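You operate a simulated robot arm through the tools that you are given. There is no shell and no other tool. Be economical: measure what you need, move in short steps, check, and stop when the job is done.

You run a simulated robot arm. Do the job below in one go: nothing can be reset, and whatever is moved stays where it is left.

## Task
Fetch the wide brush from the top of the low bench and stand it on top of the blue block.
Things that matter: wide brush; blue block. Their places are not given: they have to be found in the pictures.

The check looks at the end state, three seconds after you hand in, the way a careful person would. Anything else that was tipped, shoved, dropped, spilled or broken makes it a failure.

## Robot
A 6-joint arm with a two-finger parallel gripper, fixed in place. Base frame: the origin is at the foot of the arm, x ahead of it, y to its left, z up; the work surface is at about z = 0.68. Units: m, degrees, N and s.
With the tool pointing down near the work surface it reaches from about 0.2 to 0.62 m from the base axis. Its first joint turns from -66.0 to 66.0 degrees. Payload 2.7 kg.
Tool frame: the origin (TCP) lies between the finger pads and is the grasp point; the fingertips stand 0.023 m ahead of it; z points along the fingers, y is the line along which they close. The gripper opens to 0.094 m. The fingers are 0.038 m wide and 0.01 m thick; the gripper's body (0.054 by 0.096 m) begins 0.039 m behind the TCP.
Orientation is that of the tool frame in the base frame, as [roll, pitch, yaw] about the fixed x, y, z axes, in that order (R = Rz(yaw) Ry(pitch) Rx(roll)). With the fingers straight down and closing along the base's y, the tool's x points along the base's -x, its y along +y and its z along -z.

## Interface
- The arm moves only by the tool step_arm. Its argument "targets" is one flat list of numbers, 7 for each row, row after row: the shift along the base's x, y, z in m, then the turn, a rotation vector about the base's x, y, z in degrees, then the finger opening in m, from 0 to 0.094. In form: [x, y, z, ax, ay, az, grip, x, y, z, ax, ay, az, grip, ...]. A call has 1 to 8 rows; each row shifts and turns the commanded pose from where the row before left it. Each row takes 0.2 s and may step no farther than 0.05 m and 8.6 degrees from the row before; otherwise, or with a gripper value out of range, the whole call is refused. Where a pose cannot be reached the arm comes as near as it can. A force on the tool above 40 N (or 10 N above the force at the start of the call, whichever is more), or a blocked arm, ends the call early, and 0.2 s more pass. The fingers move at their own pace (about 0.045 m/s each) and stop on an object; they squeeze with about 36 N. The grip force told is the motor's: it shows also when the fingers shut on nothing. Time passes only in rows, and 0.2 s behind the last, so rows that do not move let the fingers close. It gives the time, the measured TCP pose, the force on the tool (base axes), the opening and the grip force at its end, in the units of the frame above (readings bear some noise), and new pictures: "pictures" is both (left out), scene, wrist or none.
- Cameras (640 x 400 px; columns grow to the right, rows downward): "scene" is fixed at [0.0642, -0.4258, 1.4009]; the picture's right is [0.85, -0.53, 0.00], its down [-0.32, -0.51, -0.80] and it looks along [0.42, 0.68, -0.61] (base axes); focal length 375 px, centre (320, 200). "wrist" rides on the gripper at [-0.039, 0, -0.044] in the tool frame; the picture's right is [0.00, -1.00, 0.00], its down [0.97, 0.00, -0.24] and it looks along [0.24, 0.00, 0.97] (tool axes); focal length 218 px, centre (320, 200).
- pixel_to_xyz(camera, pixels): for up to 12 pixels [column, row] of the newest picture of that camera ("zoom" is the newest enlarged one), the place [x, y, z] in the base frame of the surface seen there, good to about 0.003 m. The clock stands still meanwhile.
- inspect(camera, box): a new picture of the part [left, top, right, bottom] of that camera's present view, enlarged. The clock stands still meanwhile.
- sign_off(): hands the job in; it is judged then, once.

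Go step by step. Measure first, check grasps and placings, and put right what went wrong. The budget is 60 turns and 150 pictures, counting those below and the enlarged ones. Unless the task says otherwise, let go and move clear before handing in, and close with one line.

The tools are called after "Request:" by a JSON object that holds its "method" and its "body". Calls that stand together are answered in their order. step_arm: Moves the arm, as the interface text tells. Its arguments: {"type":"object","properties":{"targets":{"type":"array"},"pictures":{"type":"string","enum":["both","scene","wrist","none"]}},"required":["targets"]} The other tools are called the same way: pixel_to_xyz (camera, pixels) gives the place of the surface under pixels of a picture; inspect (camera, box) takes an enlarged picture of a part of a camera's view; sign_off () hands the job in.

At the start:

```text
time_s: 0.0
eef_pos: [0.2871, 0.2786, 1.0238]
ee_rot: [179.9, 0.0, -180.0]
wrist_force: [-1.1, 0.4, 0.0]
width: 0.094
grasp_force: 0.1
```

scene: 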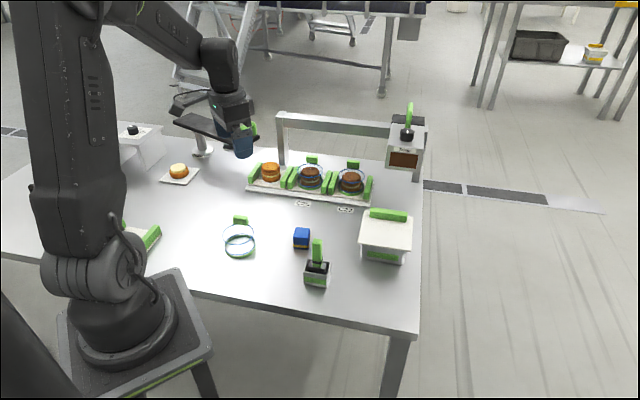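
wrist: 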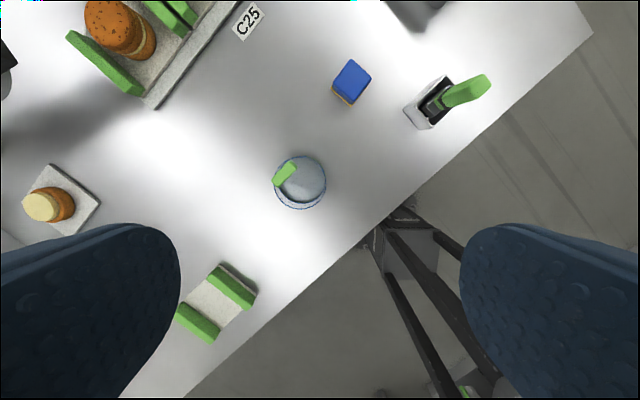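

The pictures show the blue block near scene (301,238), with several green-handled items around it; I need enlarged views to identify the brush and the low bench.

Request:
{"method": "inspect", "body": {"camera": "scene", "box": [220, 180, 430, 310]}}

Request:
{"method": "inspect", "body": {"camera": "scene", "box": [240, 90, 440, 215]}}

Request:
{"method": "inspect", "body": {"camera": "scene", "box": [80, 110, 280, 260]}}

Request:
{"method": "inspect", "body": {"camera": "wrist", "box": [160, 0, 520, 350]}}

```text
3.05 times, centred on (325, 245) of scene
```

zoom: 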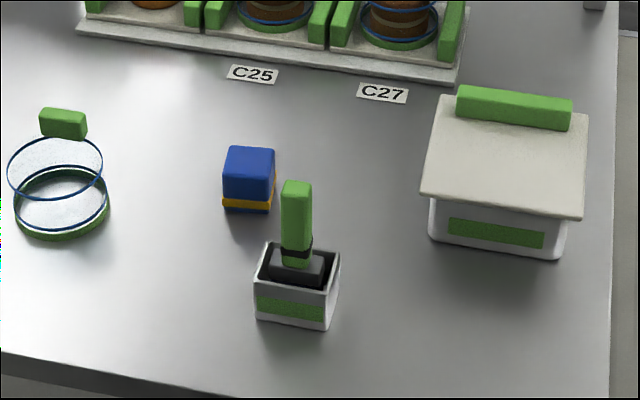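

```text
3.20 times, centred on (340, 152) of scene
```

zoom: 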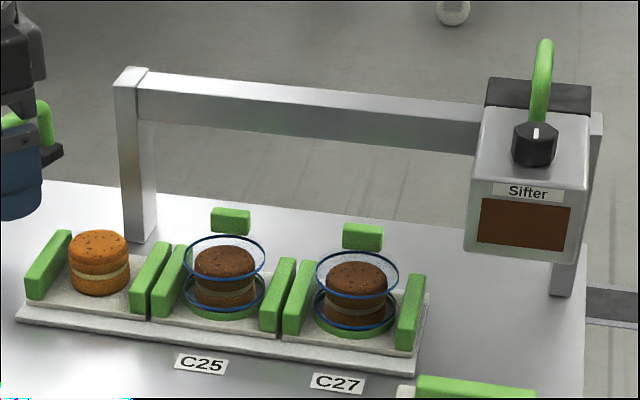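

```text
2.67 times, centred on (180, 185) of scene
```

zoom: 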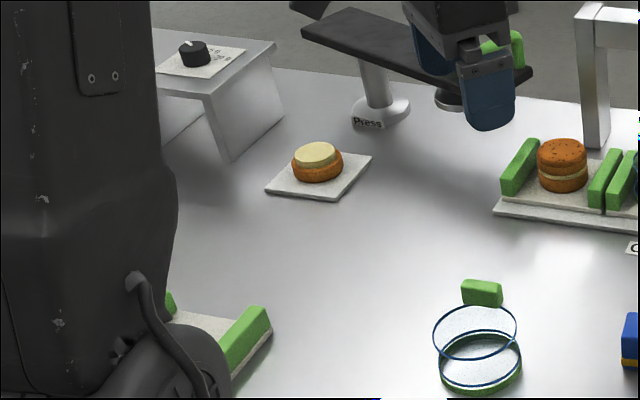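

```text
1.14 times, centred on (340, 175) of wrist
```

zoom: 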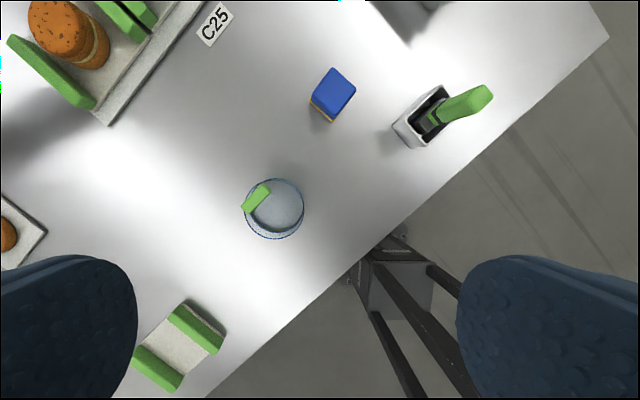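

The pot at (317,270) holds a green-handled brush, but the low bench is probably the white one at scene (135,145), partly hidden by the arm. I'll measure the places before looking closer.

Request:
{"method": "pixel_to_xyz", "body": {"camera": "scene", "pixels": [[133, 132], [155, 130], [140, 160], [301, 232], [317, 245], [317, 270], [240, 222], [387, 215], [202, 150], [178, 170], [185, 125], [280, 120]]}}

Request:
{"method": "inspect", "body": {"camera": "scene", "box": [100, 100, 180, 180]}}

```text
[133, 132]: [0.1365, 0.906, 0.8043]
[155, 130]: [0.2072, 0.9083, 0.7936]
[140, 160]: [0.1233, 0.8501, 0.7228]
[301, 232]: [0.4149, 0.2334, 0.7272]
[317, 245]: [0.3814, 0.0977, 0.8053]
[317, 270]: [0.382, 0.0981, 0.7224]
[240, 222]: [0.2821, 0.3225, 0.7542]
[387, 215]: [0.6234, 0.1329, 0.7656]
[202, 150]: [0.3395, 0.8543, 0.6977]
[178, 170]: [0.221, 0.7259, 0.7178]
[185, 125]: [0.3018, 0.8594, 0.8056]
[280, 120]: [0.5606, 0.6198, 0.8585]
```

```text
5.00 times, centred on (140, 140) of scene
```

zoom: 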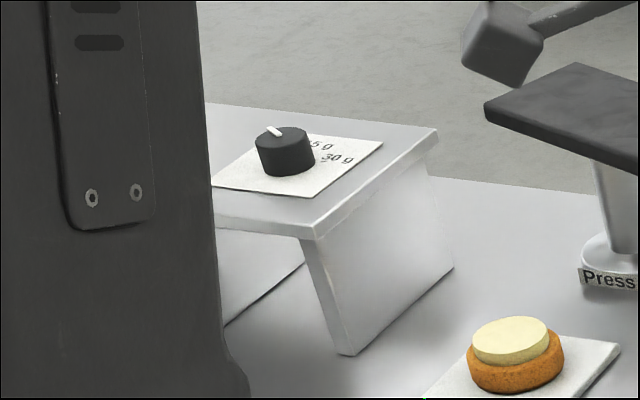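

The bench at scene (130,145) sits at about y 0.9 and part of its top is hidden by the arm column. I'll tilt the tool towards +y to look there with the wrist camera.

Request:
{"method": "step_arm", "body": {"targets": [0, 0, 0.02, 8.5, 0, 0, 0.094, 0, 0, 0.02, 8.5, 0, 0, 0.094, 0, 0, 0.02, 8.5, 0, 0, 0.094, 0, 0, 0, 8.5, 0, 0, 0.094, 0, 0, 0, 8.5, 0, 0, 0.094, 0, 0, 0, 0, 0, 0, 0.094]}}

```text
time_s: 1.4
eef_pos: [0.2869, 0.2801, 1.0826]
ee_rot: [137.2, 0.1, -180.0]
wrist_force: [0.3, -0.4, 0.3]
width: 0.0941
grasp_force: 0.1
```

scene: 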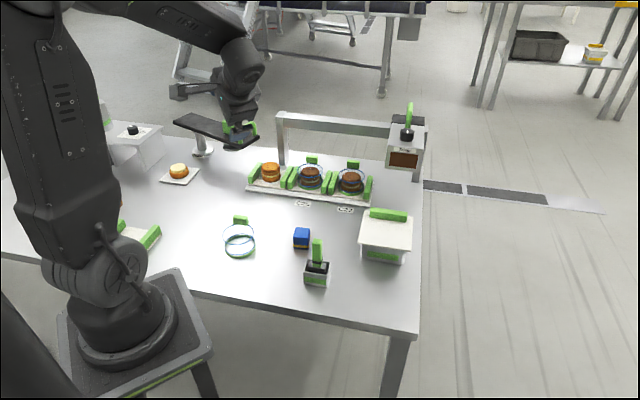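
wrist: 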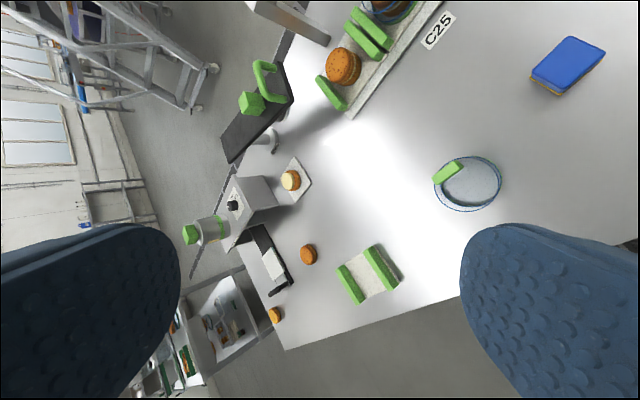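

The bench at wrist (240,210) holds a dial and a jar. I'll zoom to see whether any brush is there.

Request:
{"method": "inspect", "body": {"camera": "wrist", "box": [170, 40, 410, 200]}}

Request:
{"method": "inspect", "body": {"camera": "wrist", "box": [160, 170, 400, 350]}}

Request:
{"method": "inspect", "body": {"camera": "scene", "box": [280, 210, 360, 300]}}

```text
2.50 times, centred on (290, 120) of wrist
```

zoom: 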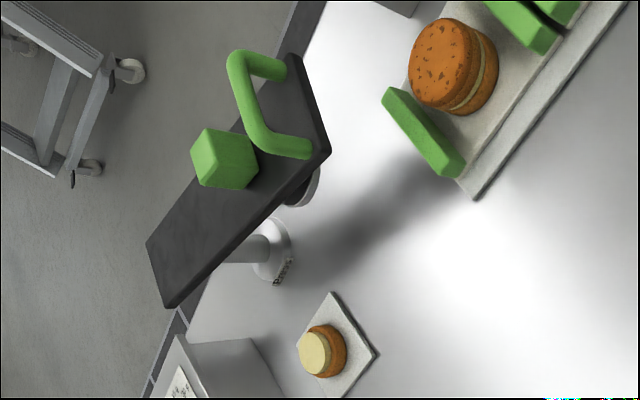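

```text
2.22 times, centred on (280, 260) of wrist
```

zoom: 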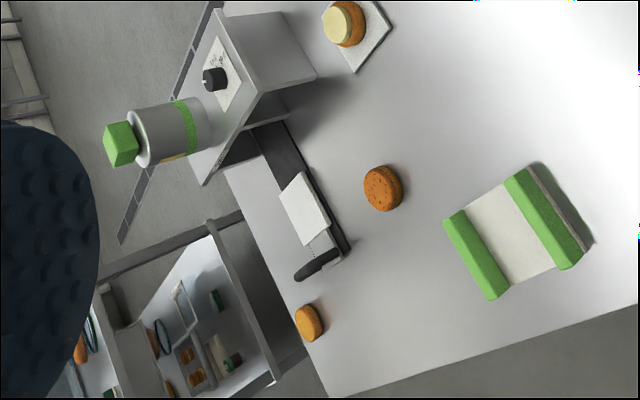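

```text
4.44 times, centred on (320, 255) of scene
```

zoom: 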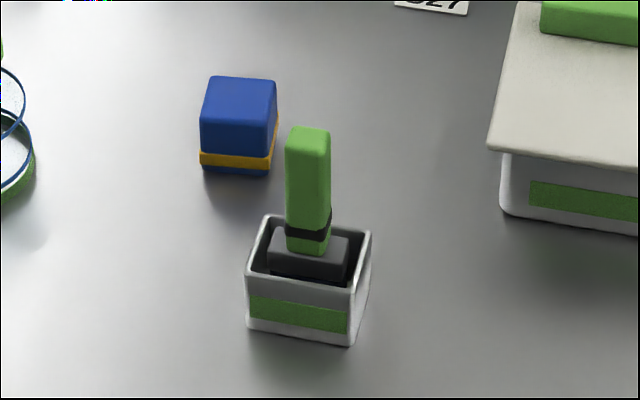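

No brush on that bench so far; there's another bench seen at wrist (225,315). I'll measure it, then look over to the -y side.

Request:
{"method": "pixel_to_xyz", "body": {"camera": "wrist", "pixels": [[225, 315], [235, 330], [180, 370], [240, 225], [275, 265], [210, 230]]}}

Request:
{"method": "step_arm", "body": {"targets": [0, -0.04, 0, -8.5, 0, 0, 0.094, 0, -0.04, 0, -8.5, 0, 0, 0.094, 0, -0.04, 0, -8.5, 0, 0, 0.094, 0, -0.04, 0, -8.5, 0, 0, 0.094, 0, -0.04, 0, -8.5, 0, 0, 0.094, 0, -0.03, 0, -8.5, 0, 0, 0.094, 0, -0.03, 0, -8.5, 0, 0, 0.094, 0, -0.02, 0, -8.5, 0, 0, 0.094]}}

```text
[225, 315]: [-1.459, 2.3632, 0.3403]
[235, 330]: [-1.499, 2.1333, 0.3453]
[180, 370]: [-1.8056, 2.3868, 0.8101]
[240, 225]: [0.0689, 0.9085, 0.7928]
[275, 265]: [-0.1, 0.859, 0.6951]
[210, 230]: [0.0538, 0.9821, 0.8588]
```

```text
time_s: 3.2
eef_pos: [0.287, -0.0006, 1.0835]
ee_rot: [-154.4, 0.1, 179.9]
wrist_force: [-0.2, -0.4, -0.3]
width: 0.0938
grasp_force: 0.1
```

scene: 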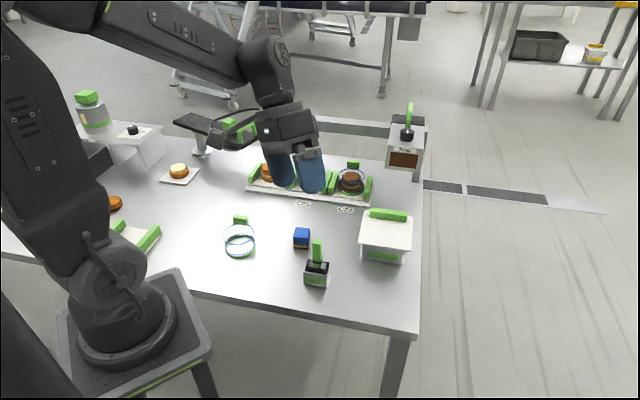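
wrist: 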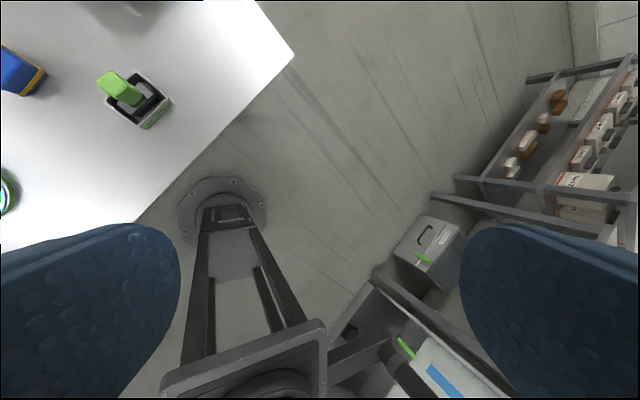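

On the -y side there is a unit at wrist (430,360), with a green thing at (407,350), and a box at (427,245). I'll zoom and measure these.

Request:
{"method": "inspect", "body": {"camera": "wrist", "box": [310, 200, 560, 400]}}

Request:
{"method": "pixel_to_xyz", "body": {"camera": "wrist", "pixels": [[425, 245], [407, 348], [430, 360], [445, 380], [400, 370], [424, 258], [120, 85], [137, 96], [230, 350]]}}

```text
2.00 times, centred on (435, 300) of wrist
```

zoom: 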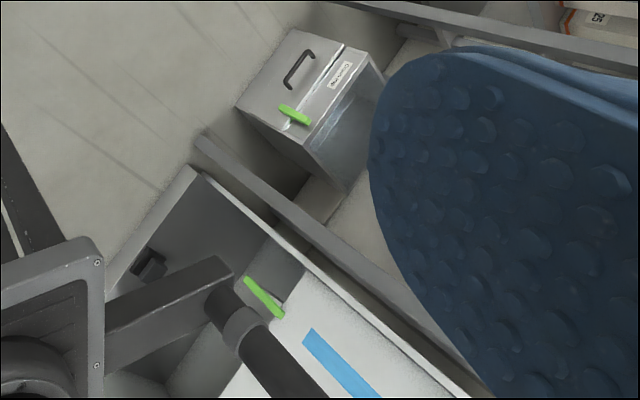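

```text
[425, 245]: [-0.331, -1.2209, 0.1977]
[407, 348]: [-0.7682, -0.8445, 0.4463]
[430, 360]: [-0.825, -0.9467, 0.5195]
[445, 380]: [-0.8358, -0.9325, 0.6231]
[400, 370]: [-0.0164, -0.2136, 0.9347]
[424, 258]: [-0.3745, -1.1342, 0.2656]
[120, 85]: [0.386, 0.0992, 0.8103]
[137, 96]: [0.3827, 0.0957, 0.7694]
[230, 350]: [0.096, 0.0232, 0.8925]
```

Everything on that side is far out of reach, so the only reachable brush is the one in the pot at (0.385, 0.098) on the table. I'll straighten the tool above it for a closer look.

Request:
{"method": "step_arm", "body": {"targets": [0.03, 0.03, -0.01, 8.5, 0, 0, 0.094, 0.03, 0.03, -0.02, 8.5, 0, 0, 0.094, 0.03, 0.03, -0.03, 8.5, 0, 0, 0.094, 0.01, 0.01, -0.03, 0, 0, 0, 0.094, 0, 0, 0, 0, 0, 0, 0.094]}}

```text
refused: row 3 steps farther than a row can; nothing moved
```

Request:
{"method": "step_arm", "body": {"targets": [0.03, 0.03, -0.01, 8.5, 0, 0, 0.094, 0.03, 0.03, -0.02, 8.5, 0, 0, 0.094, 0.03, 0.03, -0.02, 8.5, 0, 0, 0.094, 0.01, 0.01, -0.04, 0, 0, 0, 0.094, 0, 0, 0, 0, 0, 0, 0.094]}}

```text
time_s: 4.4
eef_pos: [0.3876, 0.0997, 0.9915]
ee_rot: [179.7, 0.1, -180.0]
wrist_force: [-0.5, 0.8, 0.2]
width: 0.094
grasp_force: 0.1
```

scene: 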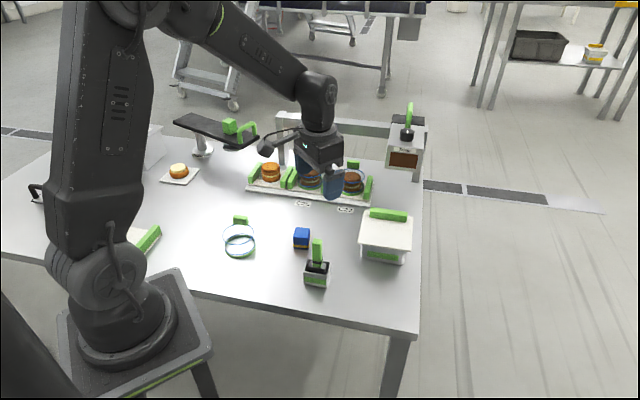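
wrist: 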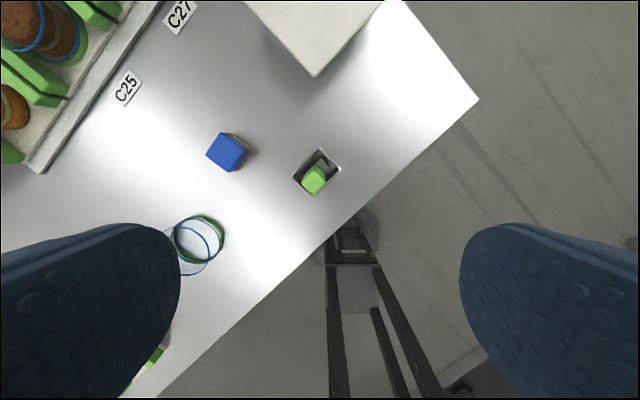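

Request:
{"method": "inspect", "body": {"camera": "wrist", "box": [280, 135, 360, 205]}}

Request:
{"method": "inspect", "body": {"camera": "wrist", "box": [190, 115, 270, 185]}}

Request:
{"method": "pixel_to_xyz", "body": {"camera": "wrist", "pixels": [[313, 185], [313, 178], [325, 182], [322, 150], [340, 163], [316, 194], [293, 176], [316, 160], [229, 133], [249, 151], [233, 170], [207, 152]]}}

```text
5.71 times, centred on (320, 170) of wrist
```

zoom: 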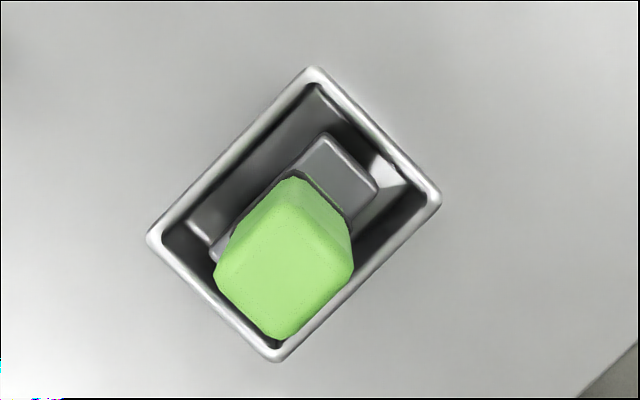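

```text
5.71 times, centred on (230, 150) of wrist
```

zoom: 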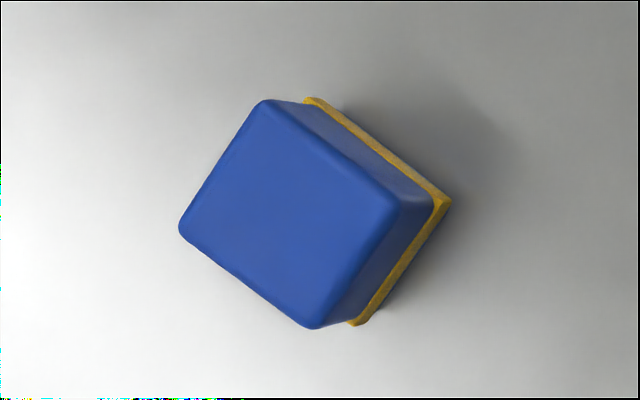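

```text
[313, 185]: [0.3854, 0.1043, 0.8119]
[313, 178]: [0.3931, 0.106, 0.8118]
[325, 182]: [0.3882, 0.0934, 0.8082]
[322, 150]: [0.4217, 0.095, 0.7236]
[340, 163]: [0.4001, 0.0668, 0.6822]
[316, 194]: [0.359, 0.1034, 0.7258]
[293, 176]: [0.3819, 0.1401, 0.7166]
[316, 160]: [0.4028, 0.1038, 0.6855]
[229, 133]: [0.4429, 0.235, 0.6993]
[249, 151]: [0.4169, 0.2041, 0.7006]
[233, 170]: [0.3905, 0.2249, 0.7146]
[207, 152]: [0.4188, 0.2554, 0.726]
```

The brush handle's top centre is at about (0.391, 0.106, 0.812), and its sides run at ±45°; the block (wrist (229,150)) is a ~40 mm cube with its top near 0.727. I'll turn the tool -45° over the handle and descend partway.

Request:
{"method": "step_arm", "body": {"targets": [0.004, 0.0067, -0.01, 0, 0, -7.5, 0.094, 0, 0, -0.02, 0, 0, -7.5, 0.094, 0, 0, -0.02, 0, 0, -7.5, 0.094, 0, 0, -0.02, 0, 0, -7.5, 0.094, 0, 0, -0.01, 0, 0, -7.5, 0.094, 0, 0, 0, 0, 0, -7.5, 0.094, 0, 0, 0, 0, 0, 0, 0.094]}}

Request:
{"method": "inspect", "body": {"camera": "wrist", "box": [240, 120, 400, 240]}}

```text
time_s: 6.0
eef_pos: [0.389, 0.1051, 0.9139]
ee_rot: [179.9, 0.0, 134.9]
wrist_force: [0.1, -0.5, 0.2]
width: 0.0941
grasp_force: 0.0
```

scene: 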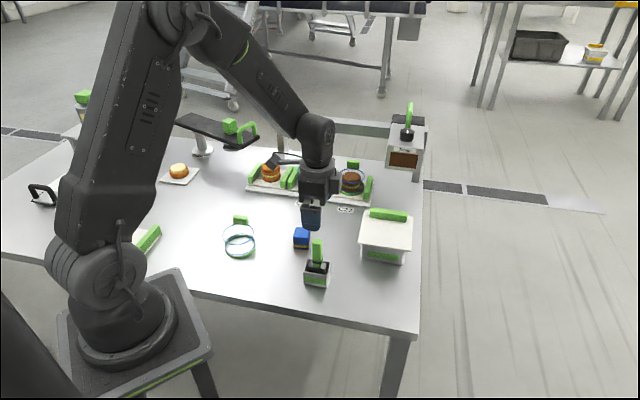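
wrist: 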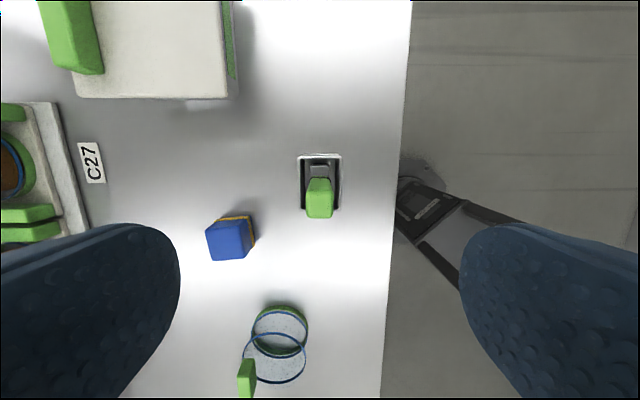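

```text
3.33 times, centred on (320, 180) of wrist
```

zoom: 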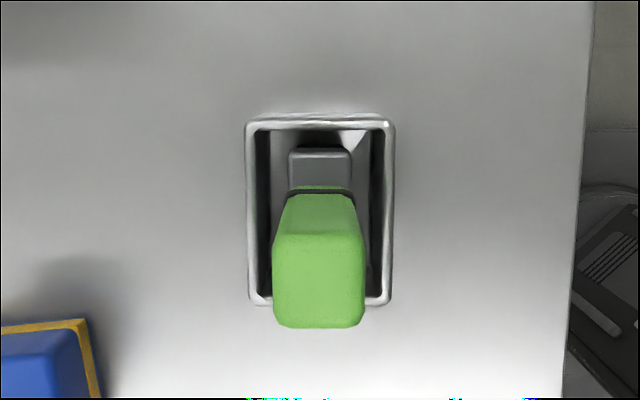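

The handle is centred between the fingers (wrist (319,205), aligned). I'll descend to TCP z ≈ 0.785, keeping the fingertips above the pot rim, and close.

Request:
{"method": "step_arm", "body": {"targets": [0, 0, -0.045, 0, 0, 0, 0.094, 0, 0, -0.045, 0, 0, 0, 0.094, 0, 0, -0.037, 0, 0, 0, 0.094, 0, 0, 0, 0, 0, 0, 0.094]}}

Request:
{"method": "inspect", "body": {"camera": "scene", "box": [270, 190, 370, 300]}}

```text
time_s: 7.0
eef_pos: [0.3905, 0.1045, 0.7855]
ee_rot: [179.8, 0.1, 135.0]
wrist_force: [0.8, 0.1, 0.0]
width: 0.0939
grasp_force: 0.1
```

scene: 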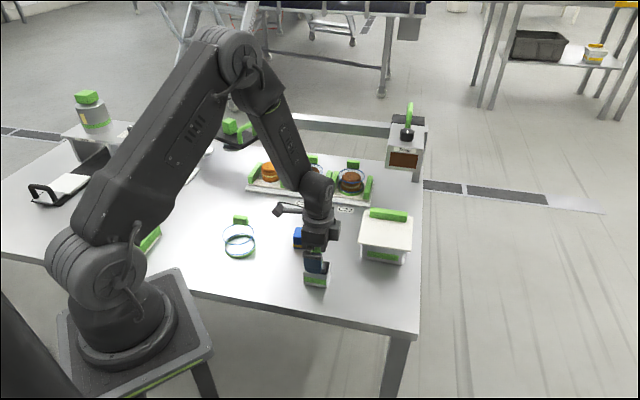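
wrist: 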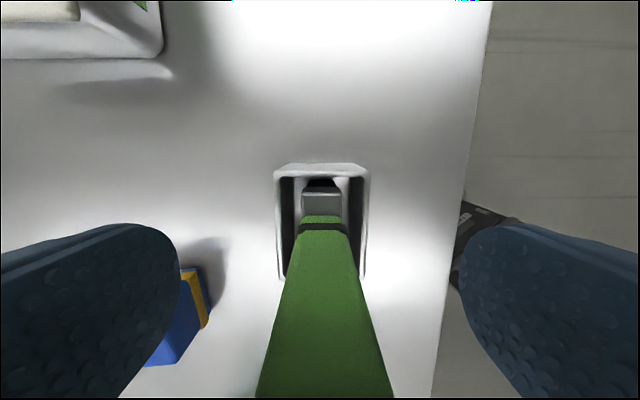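

```text
3.64 times, centred on (320, 245) of scene
```

zoom: 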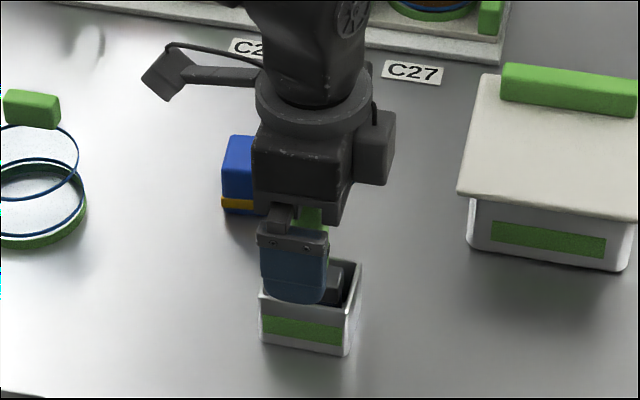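

The handle sits between the fingers and they're clear of the pot. Closing.

Request:
{"method": "step_arm", "body": {"targets": [0, 0, 0, 0, 0, 0, 0.04, 0, 0, 0, 0, 0, 0, 0.03, 0, 0, 0, 0, 0, 0, 0.02, 0, 0, 0, 0, 0, 0, 0.01, 0, 0, 0, 0, 0, 0, 0.005, 0, 0, 0, 0, 0, 0, 0.0, 0, 0, 0, 0, 0, 0, 0.0], "pictures": "wrist"}}

```text
time_s: 8.6
eef_pos: [0.3909, 0.104, 0.7857]
ee_rot: [179.9, 0.0, 135.1]
wrist_force: [-0.8, -0.1, 0.7]
width: 0.0195
grasp_force: 35.8
```

wrist: 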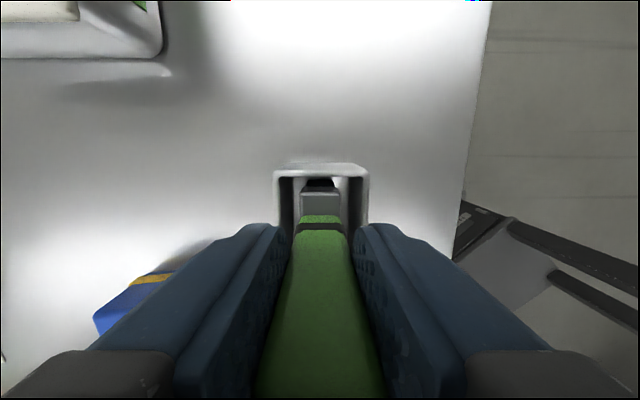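

Gripped at 19.5 mm with 36 N, and the pot is unmoved. I'll lift straight up slowly at first, then clear the rim.

Request:
{"method": "step_arm", "body": {"targets": [0, 0, 0.01, 0, 0, 0, 0, 0, 0, 0.015, 0, 0, 0, 0, 0, 0, 0.025, 0, 0, 0, 0, 0, 0, 0.03, 0, 0, 0, 0, 0, 0, 0.03, 0, 0, 0, 0, 0, 0, 0, 0, 0, 0, 0]}}

Request:
{"method": "inspect", "body": {"camera": "scene", "box": [270, 190, 370, 300]}}

```text
time_s: 10.0
eef_pos: [0.391, 0.1045, 0.8952]
ee_rot: [179.9, 0.1, 135.0]
wrist_force: [-0.4, -0.3, -0.8]
width: 0.0197
grasp_force: 36.1
```

scene: 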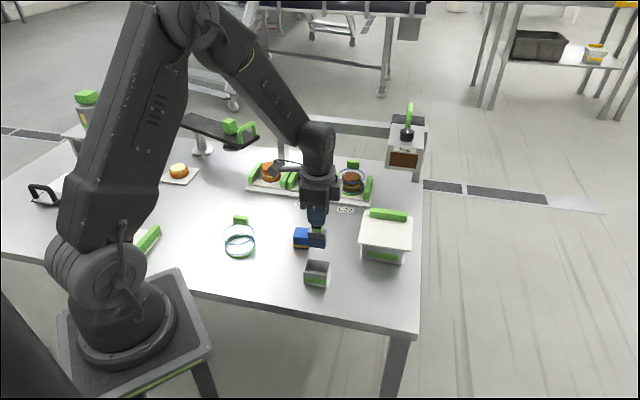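
wrist: 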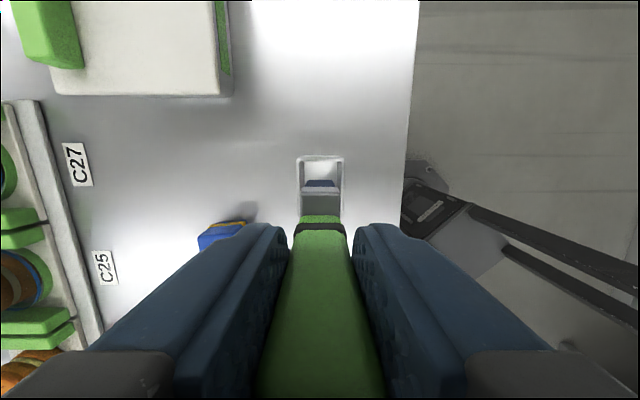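

```text
3.64 times, centred on (320, 245) of scene
```

zoom: 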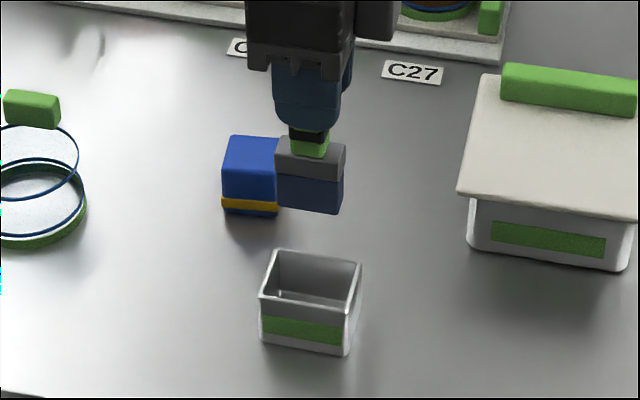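

The brush is out: grey head and dark bristles hang below, pot unmoved. I'll measure the bristle bottom (zoom (310,207)), head edges, and the block.

Request:
{"method": "pixel_to_xyz", "body": {"camera": "zoom", "pixels": [[283, 202], [310, 206], [335, 210], [278, 165], [340, 160], [310, 175], [235, 145], [270, 143], [230, 165], [260, 165], [228, 195], [262, 195]]}}

```text
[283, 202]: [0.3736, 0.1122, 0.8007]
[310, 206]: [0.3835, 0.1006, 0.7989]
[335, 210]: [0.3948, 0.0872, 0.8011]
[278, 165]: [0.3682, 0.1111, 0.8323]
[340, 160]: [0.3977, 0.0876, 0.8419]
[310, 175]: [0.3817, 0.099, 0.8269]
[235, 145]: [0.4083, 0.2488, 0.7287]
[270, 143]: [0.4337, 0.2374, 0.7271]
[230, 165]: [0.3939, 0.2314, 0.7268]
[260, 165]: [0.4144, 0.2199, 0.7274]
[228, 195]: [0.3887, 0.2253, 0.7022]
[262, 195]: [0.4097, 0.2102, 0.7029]
```

The bristle bottom is about 0.098 below the TCP, and the block top is centred at (0.4176, 0.2317, 0.7275) with its edges at about -38°. I'll move above it, turning +7°, at the same height.

Request:
{"method": "step_arm", "body": {"targets": [0.0066, 0.0318, 0, 0, 0, 2, 0, 0.0067, 0.0318, 0, 0, 0, 2, 0, 0.0067, 0.0318, 0, 0, 0, 2, 0, 0.0066, 0.0318, 0, 0, 0, 1, 0, 0, 0, 0, 0, 0, 0, 0, 0, 0, 0, 0, 0, 0, 0]}}

Request:
{"method": "inspect", "body": {"camera": "scene", "box": [260, 170, 350, 270]}}

```text
time_s: 11.4
eef_pos: [0.4151, 0.2311, 0.8951]
ee_rot: [179.9, 0.0, 142.0]
wrist_force: [-0.4, -0.7, -0.9]
width: 0.0195
grasp_force: 36.2
```

scene: 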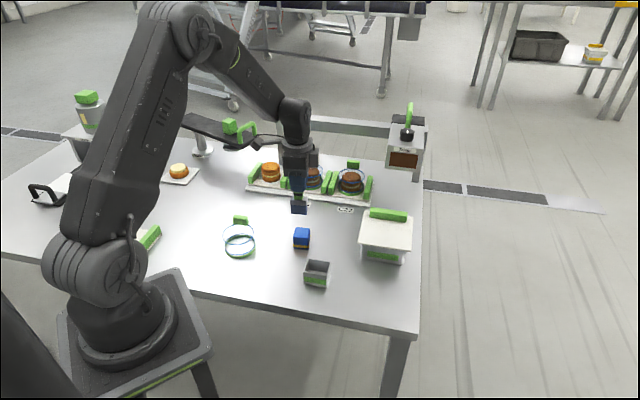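
wrist: 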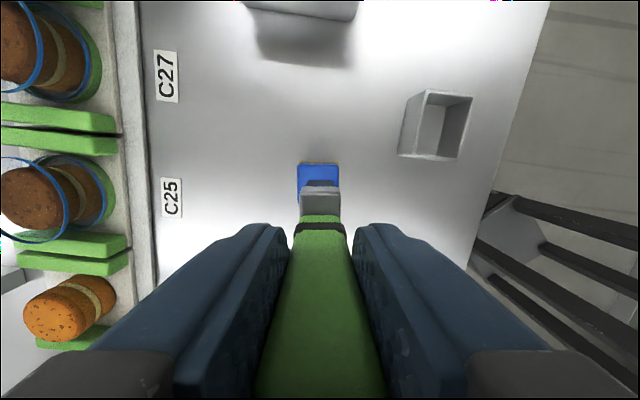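

```text
4.00 times, centred on (305, 220) of scene
```

zoom: 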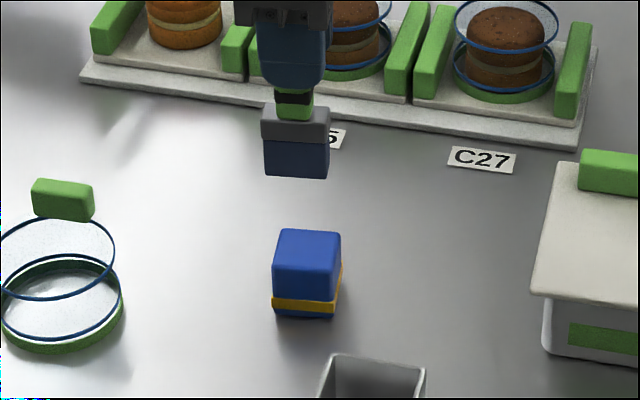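

The brush is over the block (wrist: block columns 297–339, centred on the handle). I'll descend to about 8–10 mm above the top and check.

Request:
{"method": "step_arm", "body": {"targets": [0.001, 0, -0.03, 0, 0, 0, 0, 0, 0, -0.025, 0, 0, 0, 0, 0, 0, -0.005, 0, 0, 0, 0, 0, 0, 0, 0, 0, 0, 0]}}

Request:
{"method": "inspect", "body": {"camera": "scene", "box": [270, 200, 340, 260]}}

Request:
{"method": "inspect", "body": {"camera": "wrist", "box": [260, 130, 380, 240]}}

```text
time_s: 12.4
eef_pos: [0.4191, 0.2341, 0.836]
ee_rot: [179.8, 0.2, 141.9]
wrist_force: [0.4, 0.0, -1.6]
width: 0.0197
grasp_force: 35.7
```

scene: 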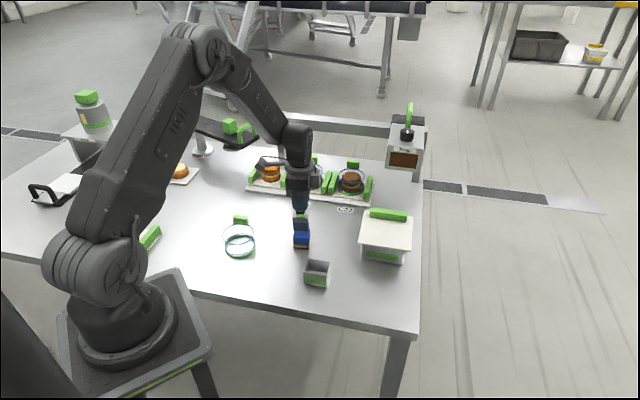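
wrist: 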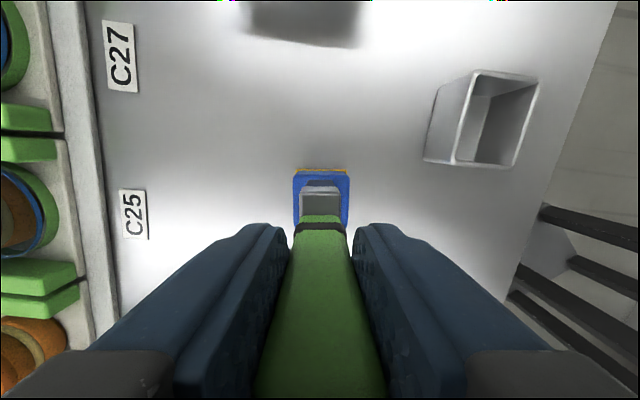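

```text
6.67 times, centred on (305, 230) of scene
```

zoom: 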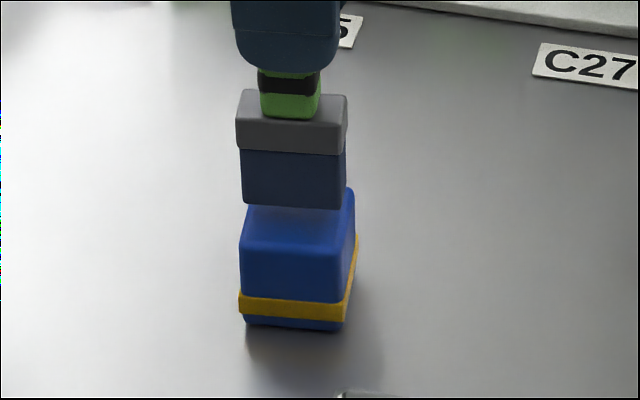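

```text
3.64 times, centred on (320, 185) of wrist
```

zoom: 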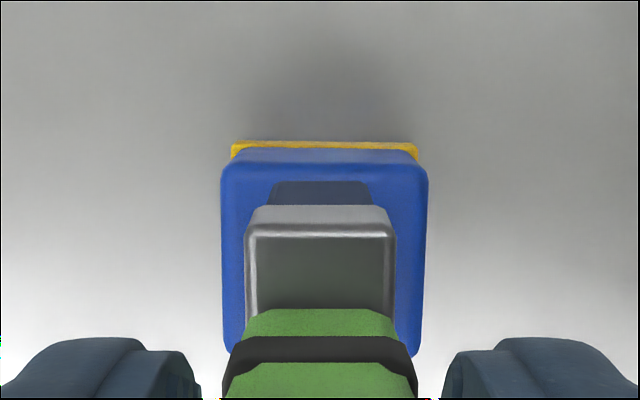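

Nearly over the block, with a small gap; I'll measure the bristle edges and the block edges to verify centring.

Request:
{"method": "inspect", "body": {"camera": "scene", "box": [270, 200, 340, 260]}}

Request:
{"method": "pixel_to_xyz", "body": {"camera": "zoom", "pixels": [[244, 198], [292, 202], [340, 204], [238, 140], [343, 145], [246, 240], [290, 240], [338, 240], [246, 285], [338, 290], [349, 200], [292, 175]]}}

```text
6.67 times, centred on (305, 230) of scene
```

zoom: 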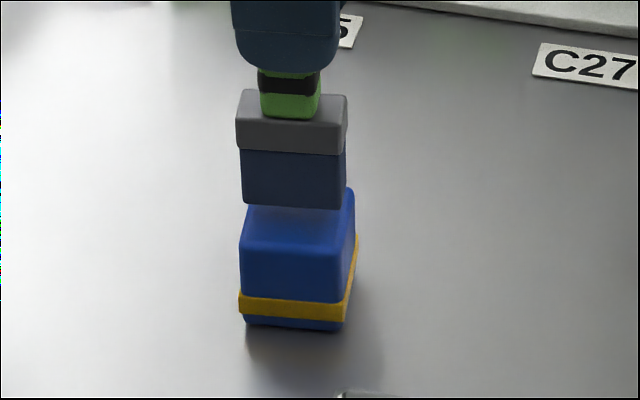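

```text
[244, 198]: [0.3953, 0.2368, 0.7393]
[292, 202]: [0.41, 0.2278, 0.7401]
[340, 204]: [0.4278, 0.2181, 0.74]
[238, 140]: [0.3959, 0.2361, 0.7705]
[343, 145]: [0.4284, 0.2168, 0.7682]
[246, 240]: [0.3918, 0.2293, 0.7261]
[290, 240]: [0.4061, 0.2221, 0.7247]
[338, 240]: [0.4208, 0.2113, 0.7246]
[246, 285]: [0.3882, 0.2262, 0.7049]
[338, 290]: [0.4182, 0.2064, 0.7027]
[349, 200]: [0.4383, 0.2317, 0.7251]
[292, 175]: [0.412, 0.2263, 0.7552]
```

The brush is centred on the block within about 2 mm, with a gap of about 10 mm. I'll lower gently and watch the force.

Request:
{"method": "step_arm", "body": {"targets": [-0.001, -0.001, -0.003, 0, 0, 0, 0, 0, 0, -0.002, 0, 0, 0, 0, 0, 0, -0.002, 0, 0, 0, 0, 0, 0, 0, 0, 0, 0, 0], "pictures": "scene"}}

Request:
{"method": "inspect", "body": {"camera": "scene", "box": [270, 200, 340, 260]}}

```text
time_s: 13.4
eef_pos: [0.4177, 0.2318, 0.8298]
ee_rot: [180.0, 0.1, 142.0]
wrist_force: [-0.5, -0.7, -0.6]
width: 0.0196
grasp_force: 36.2
```

scene: 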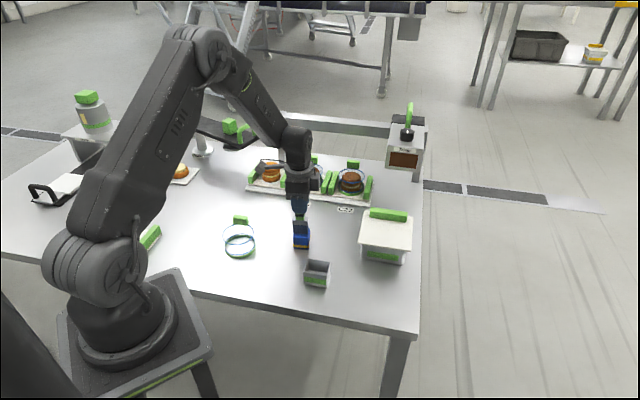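

```text
6.67 times, centred on (305, 230) of scene
```

zoom: 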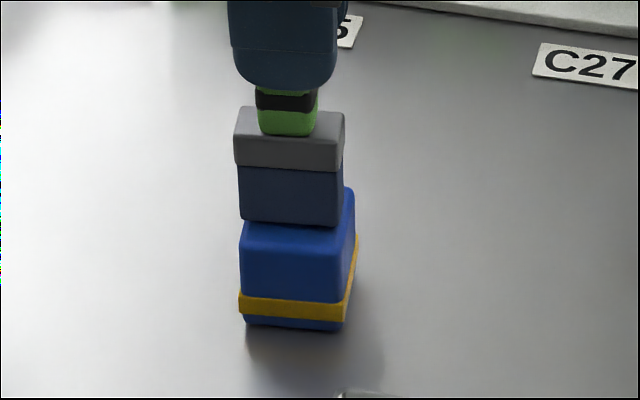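

A gap of about 3 mm remains and no contact force shows; the brush is ~1–2 mm to the left, so I'll nudge it right and lower 1 mm at a time.

Request:
{"method": "step_arm", "body": {"targets": [0.0014, -0.001, -0.001, 0, 0, 0, 0, 0, 0, -0.001, 0, 0, 0, 0, 0, 0, -0.001, 0, 0, 0, 0, 0, 0, 0, 0, 0, 0, 0], "pictures": "scene"}}

Request:
{"method": "inspect", "body": {"camera": "scene", "box": [270, 200, 340, 260]}}

```text
time_s: 14.4
eef_pos: [0.4196, 0.2311, 0.827]
ee_rot: [179.8, 0.0, 142.0]
wrist_force: [-2.9, 0.4, 9.6]
width: 0.0196
grasp_force: 35.9
```

scene: 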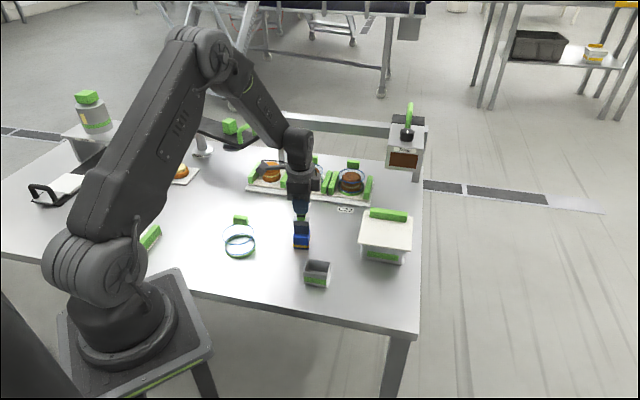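

```text
6.67 times, centred on (305, 230) of scene
```

zoom: 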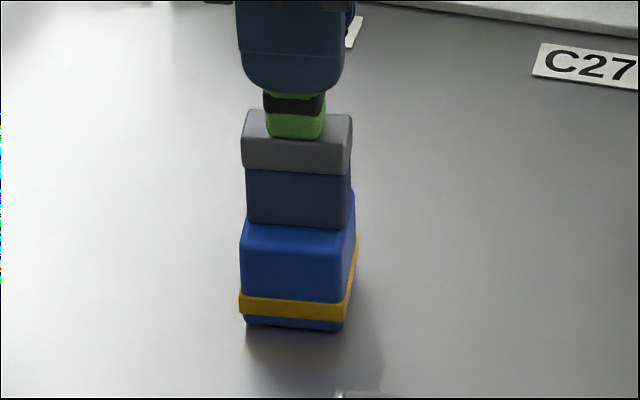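

Contact reads 9.6 N and the brush sits centred on the block. I'll ease up slightly and open the fingers gradually.

Request:
{"method": "step_arm", "body": {"targets": [0, 0, 0.0007, 0, 0, 0, 0, 0, 0, 0, 0, 0, 0, 0.022, 0, 0, 0, 0, 0, 0, 0.03, 0, 0, 0, 0, 0, 0, 0.045, 0, 0, 0, 0, 0, 0, 0.06, 0, 0, 0, 0, 0, 0, 0.08, 0, 0, 0, 0, 0, 0, 0.08]}}

Request:
{"method": "inspect", "body": {"camera": "scene", "box": [270, 200, 340, 260]}}

```text
time_s: 16.0
eef_pos: [0.4194, 0.2311, 0.8277]
ee_rot: [179.9, 0.1, 142.1]
wrist_force: [-0.9, -1.1, 0.6]
width: 0.0803
grasp_force: 0.0
```

scene: 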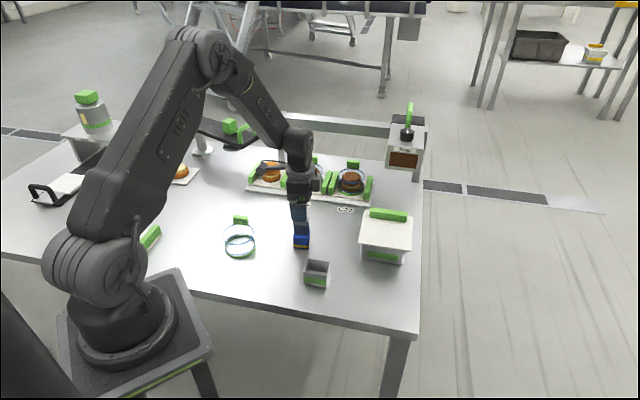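
wrist: 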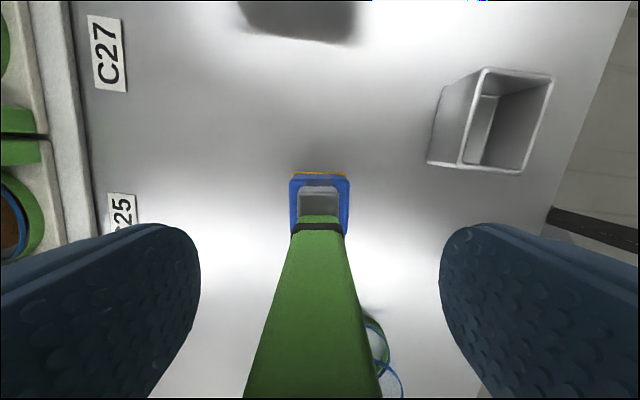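

```text
6.67 times, centred on (305, 230) of scene
```

zoom: 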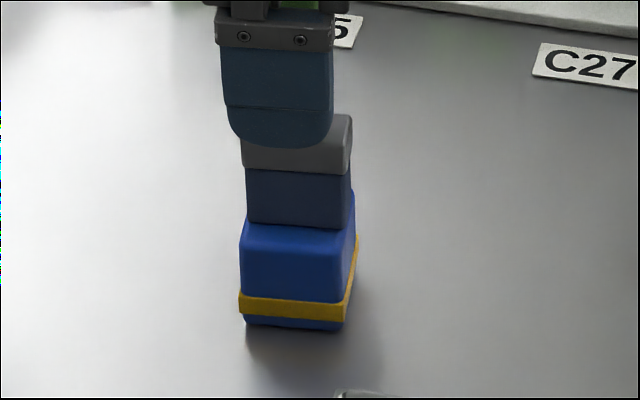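

The brush stands free between the open fingers. I'll rise straight up, clear of it.

Request:
{"method": "step_arm", "body": {"targets": [0, 0, 0.02, 0, 0, 0, 0.08, 0, 0, 0.03, 0, 0, 0, 0.08, 0, 0, 0.04, 0, 0, 0, 0.08, 0, 0, 0.04, 0, 0, 0, 0.08, 0, 0, 0.03, 0, 0, 0, 0.08, 0, 0, 0, 0, 0, 0, 0.08]}}

Request:
{"method": "inspect", "body": {"camera": "scene", "box": [260, 190, 350, 300]}}

```text
time_s: 17.4
eef_pos: [0.4192, 0.2297, 0.9856]
ee_rot: [179.9, 0.0, 142.0]
wrist_force: [-0.2, 0.7, -0.4]
width: 0.0798
grasp_force: 0.1
```

scene: 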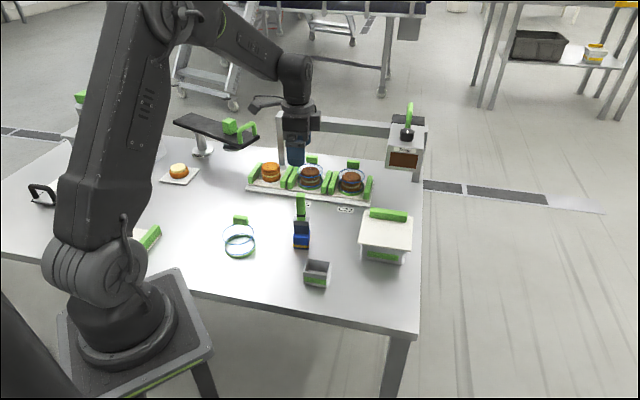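
wrist: 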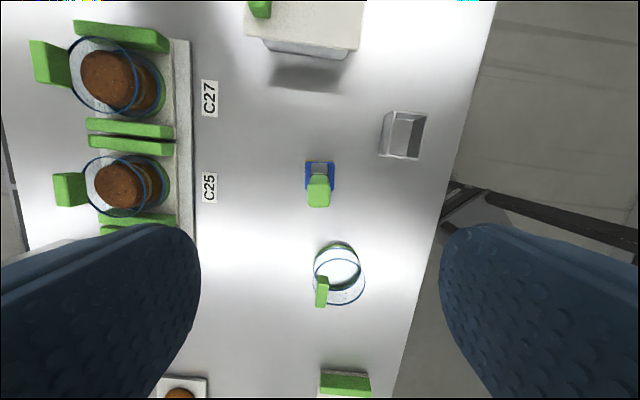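

```text
3.64 times, centred on (305, 245) of scene
```

zoom: 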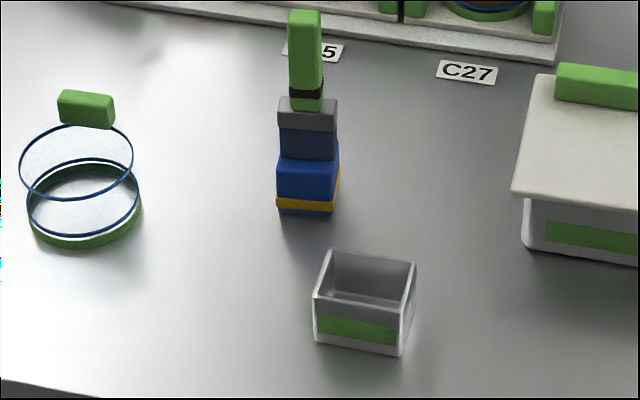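

The pictures show the brush standing upright and centred on the blue block (scene (302,220)). The pot and its neighbours are unmoved and the gripper is well clear, so I'm handing in.

Request:
{"method": "sign_off", "body": {}}

```text
The job is handed in.
```

The brush is standing upright on the blue block and nothing else was moved; I took the worktable as the "low bench", because the brush in the pot there was the only one I found.
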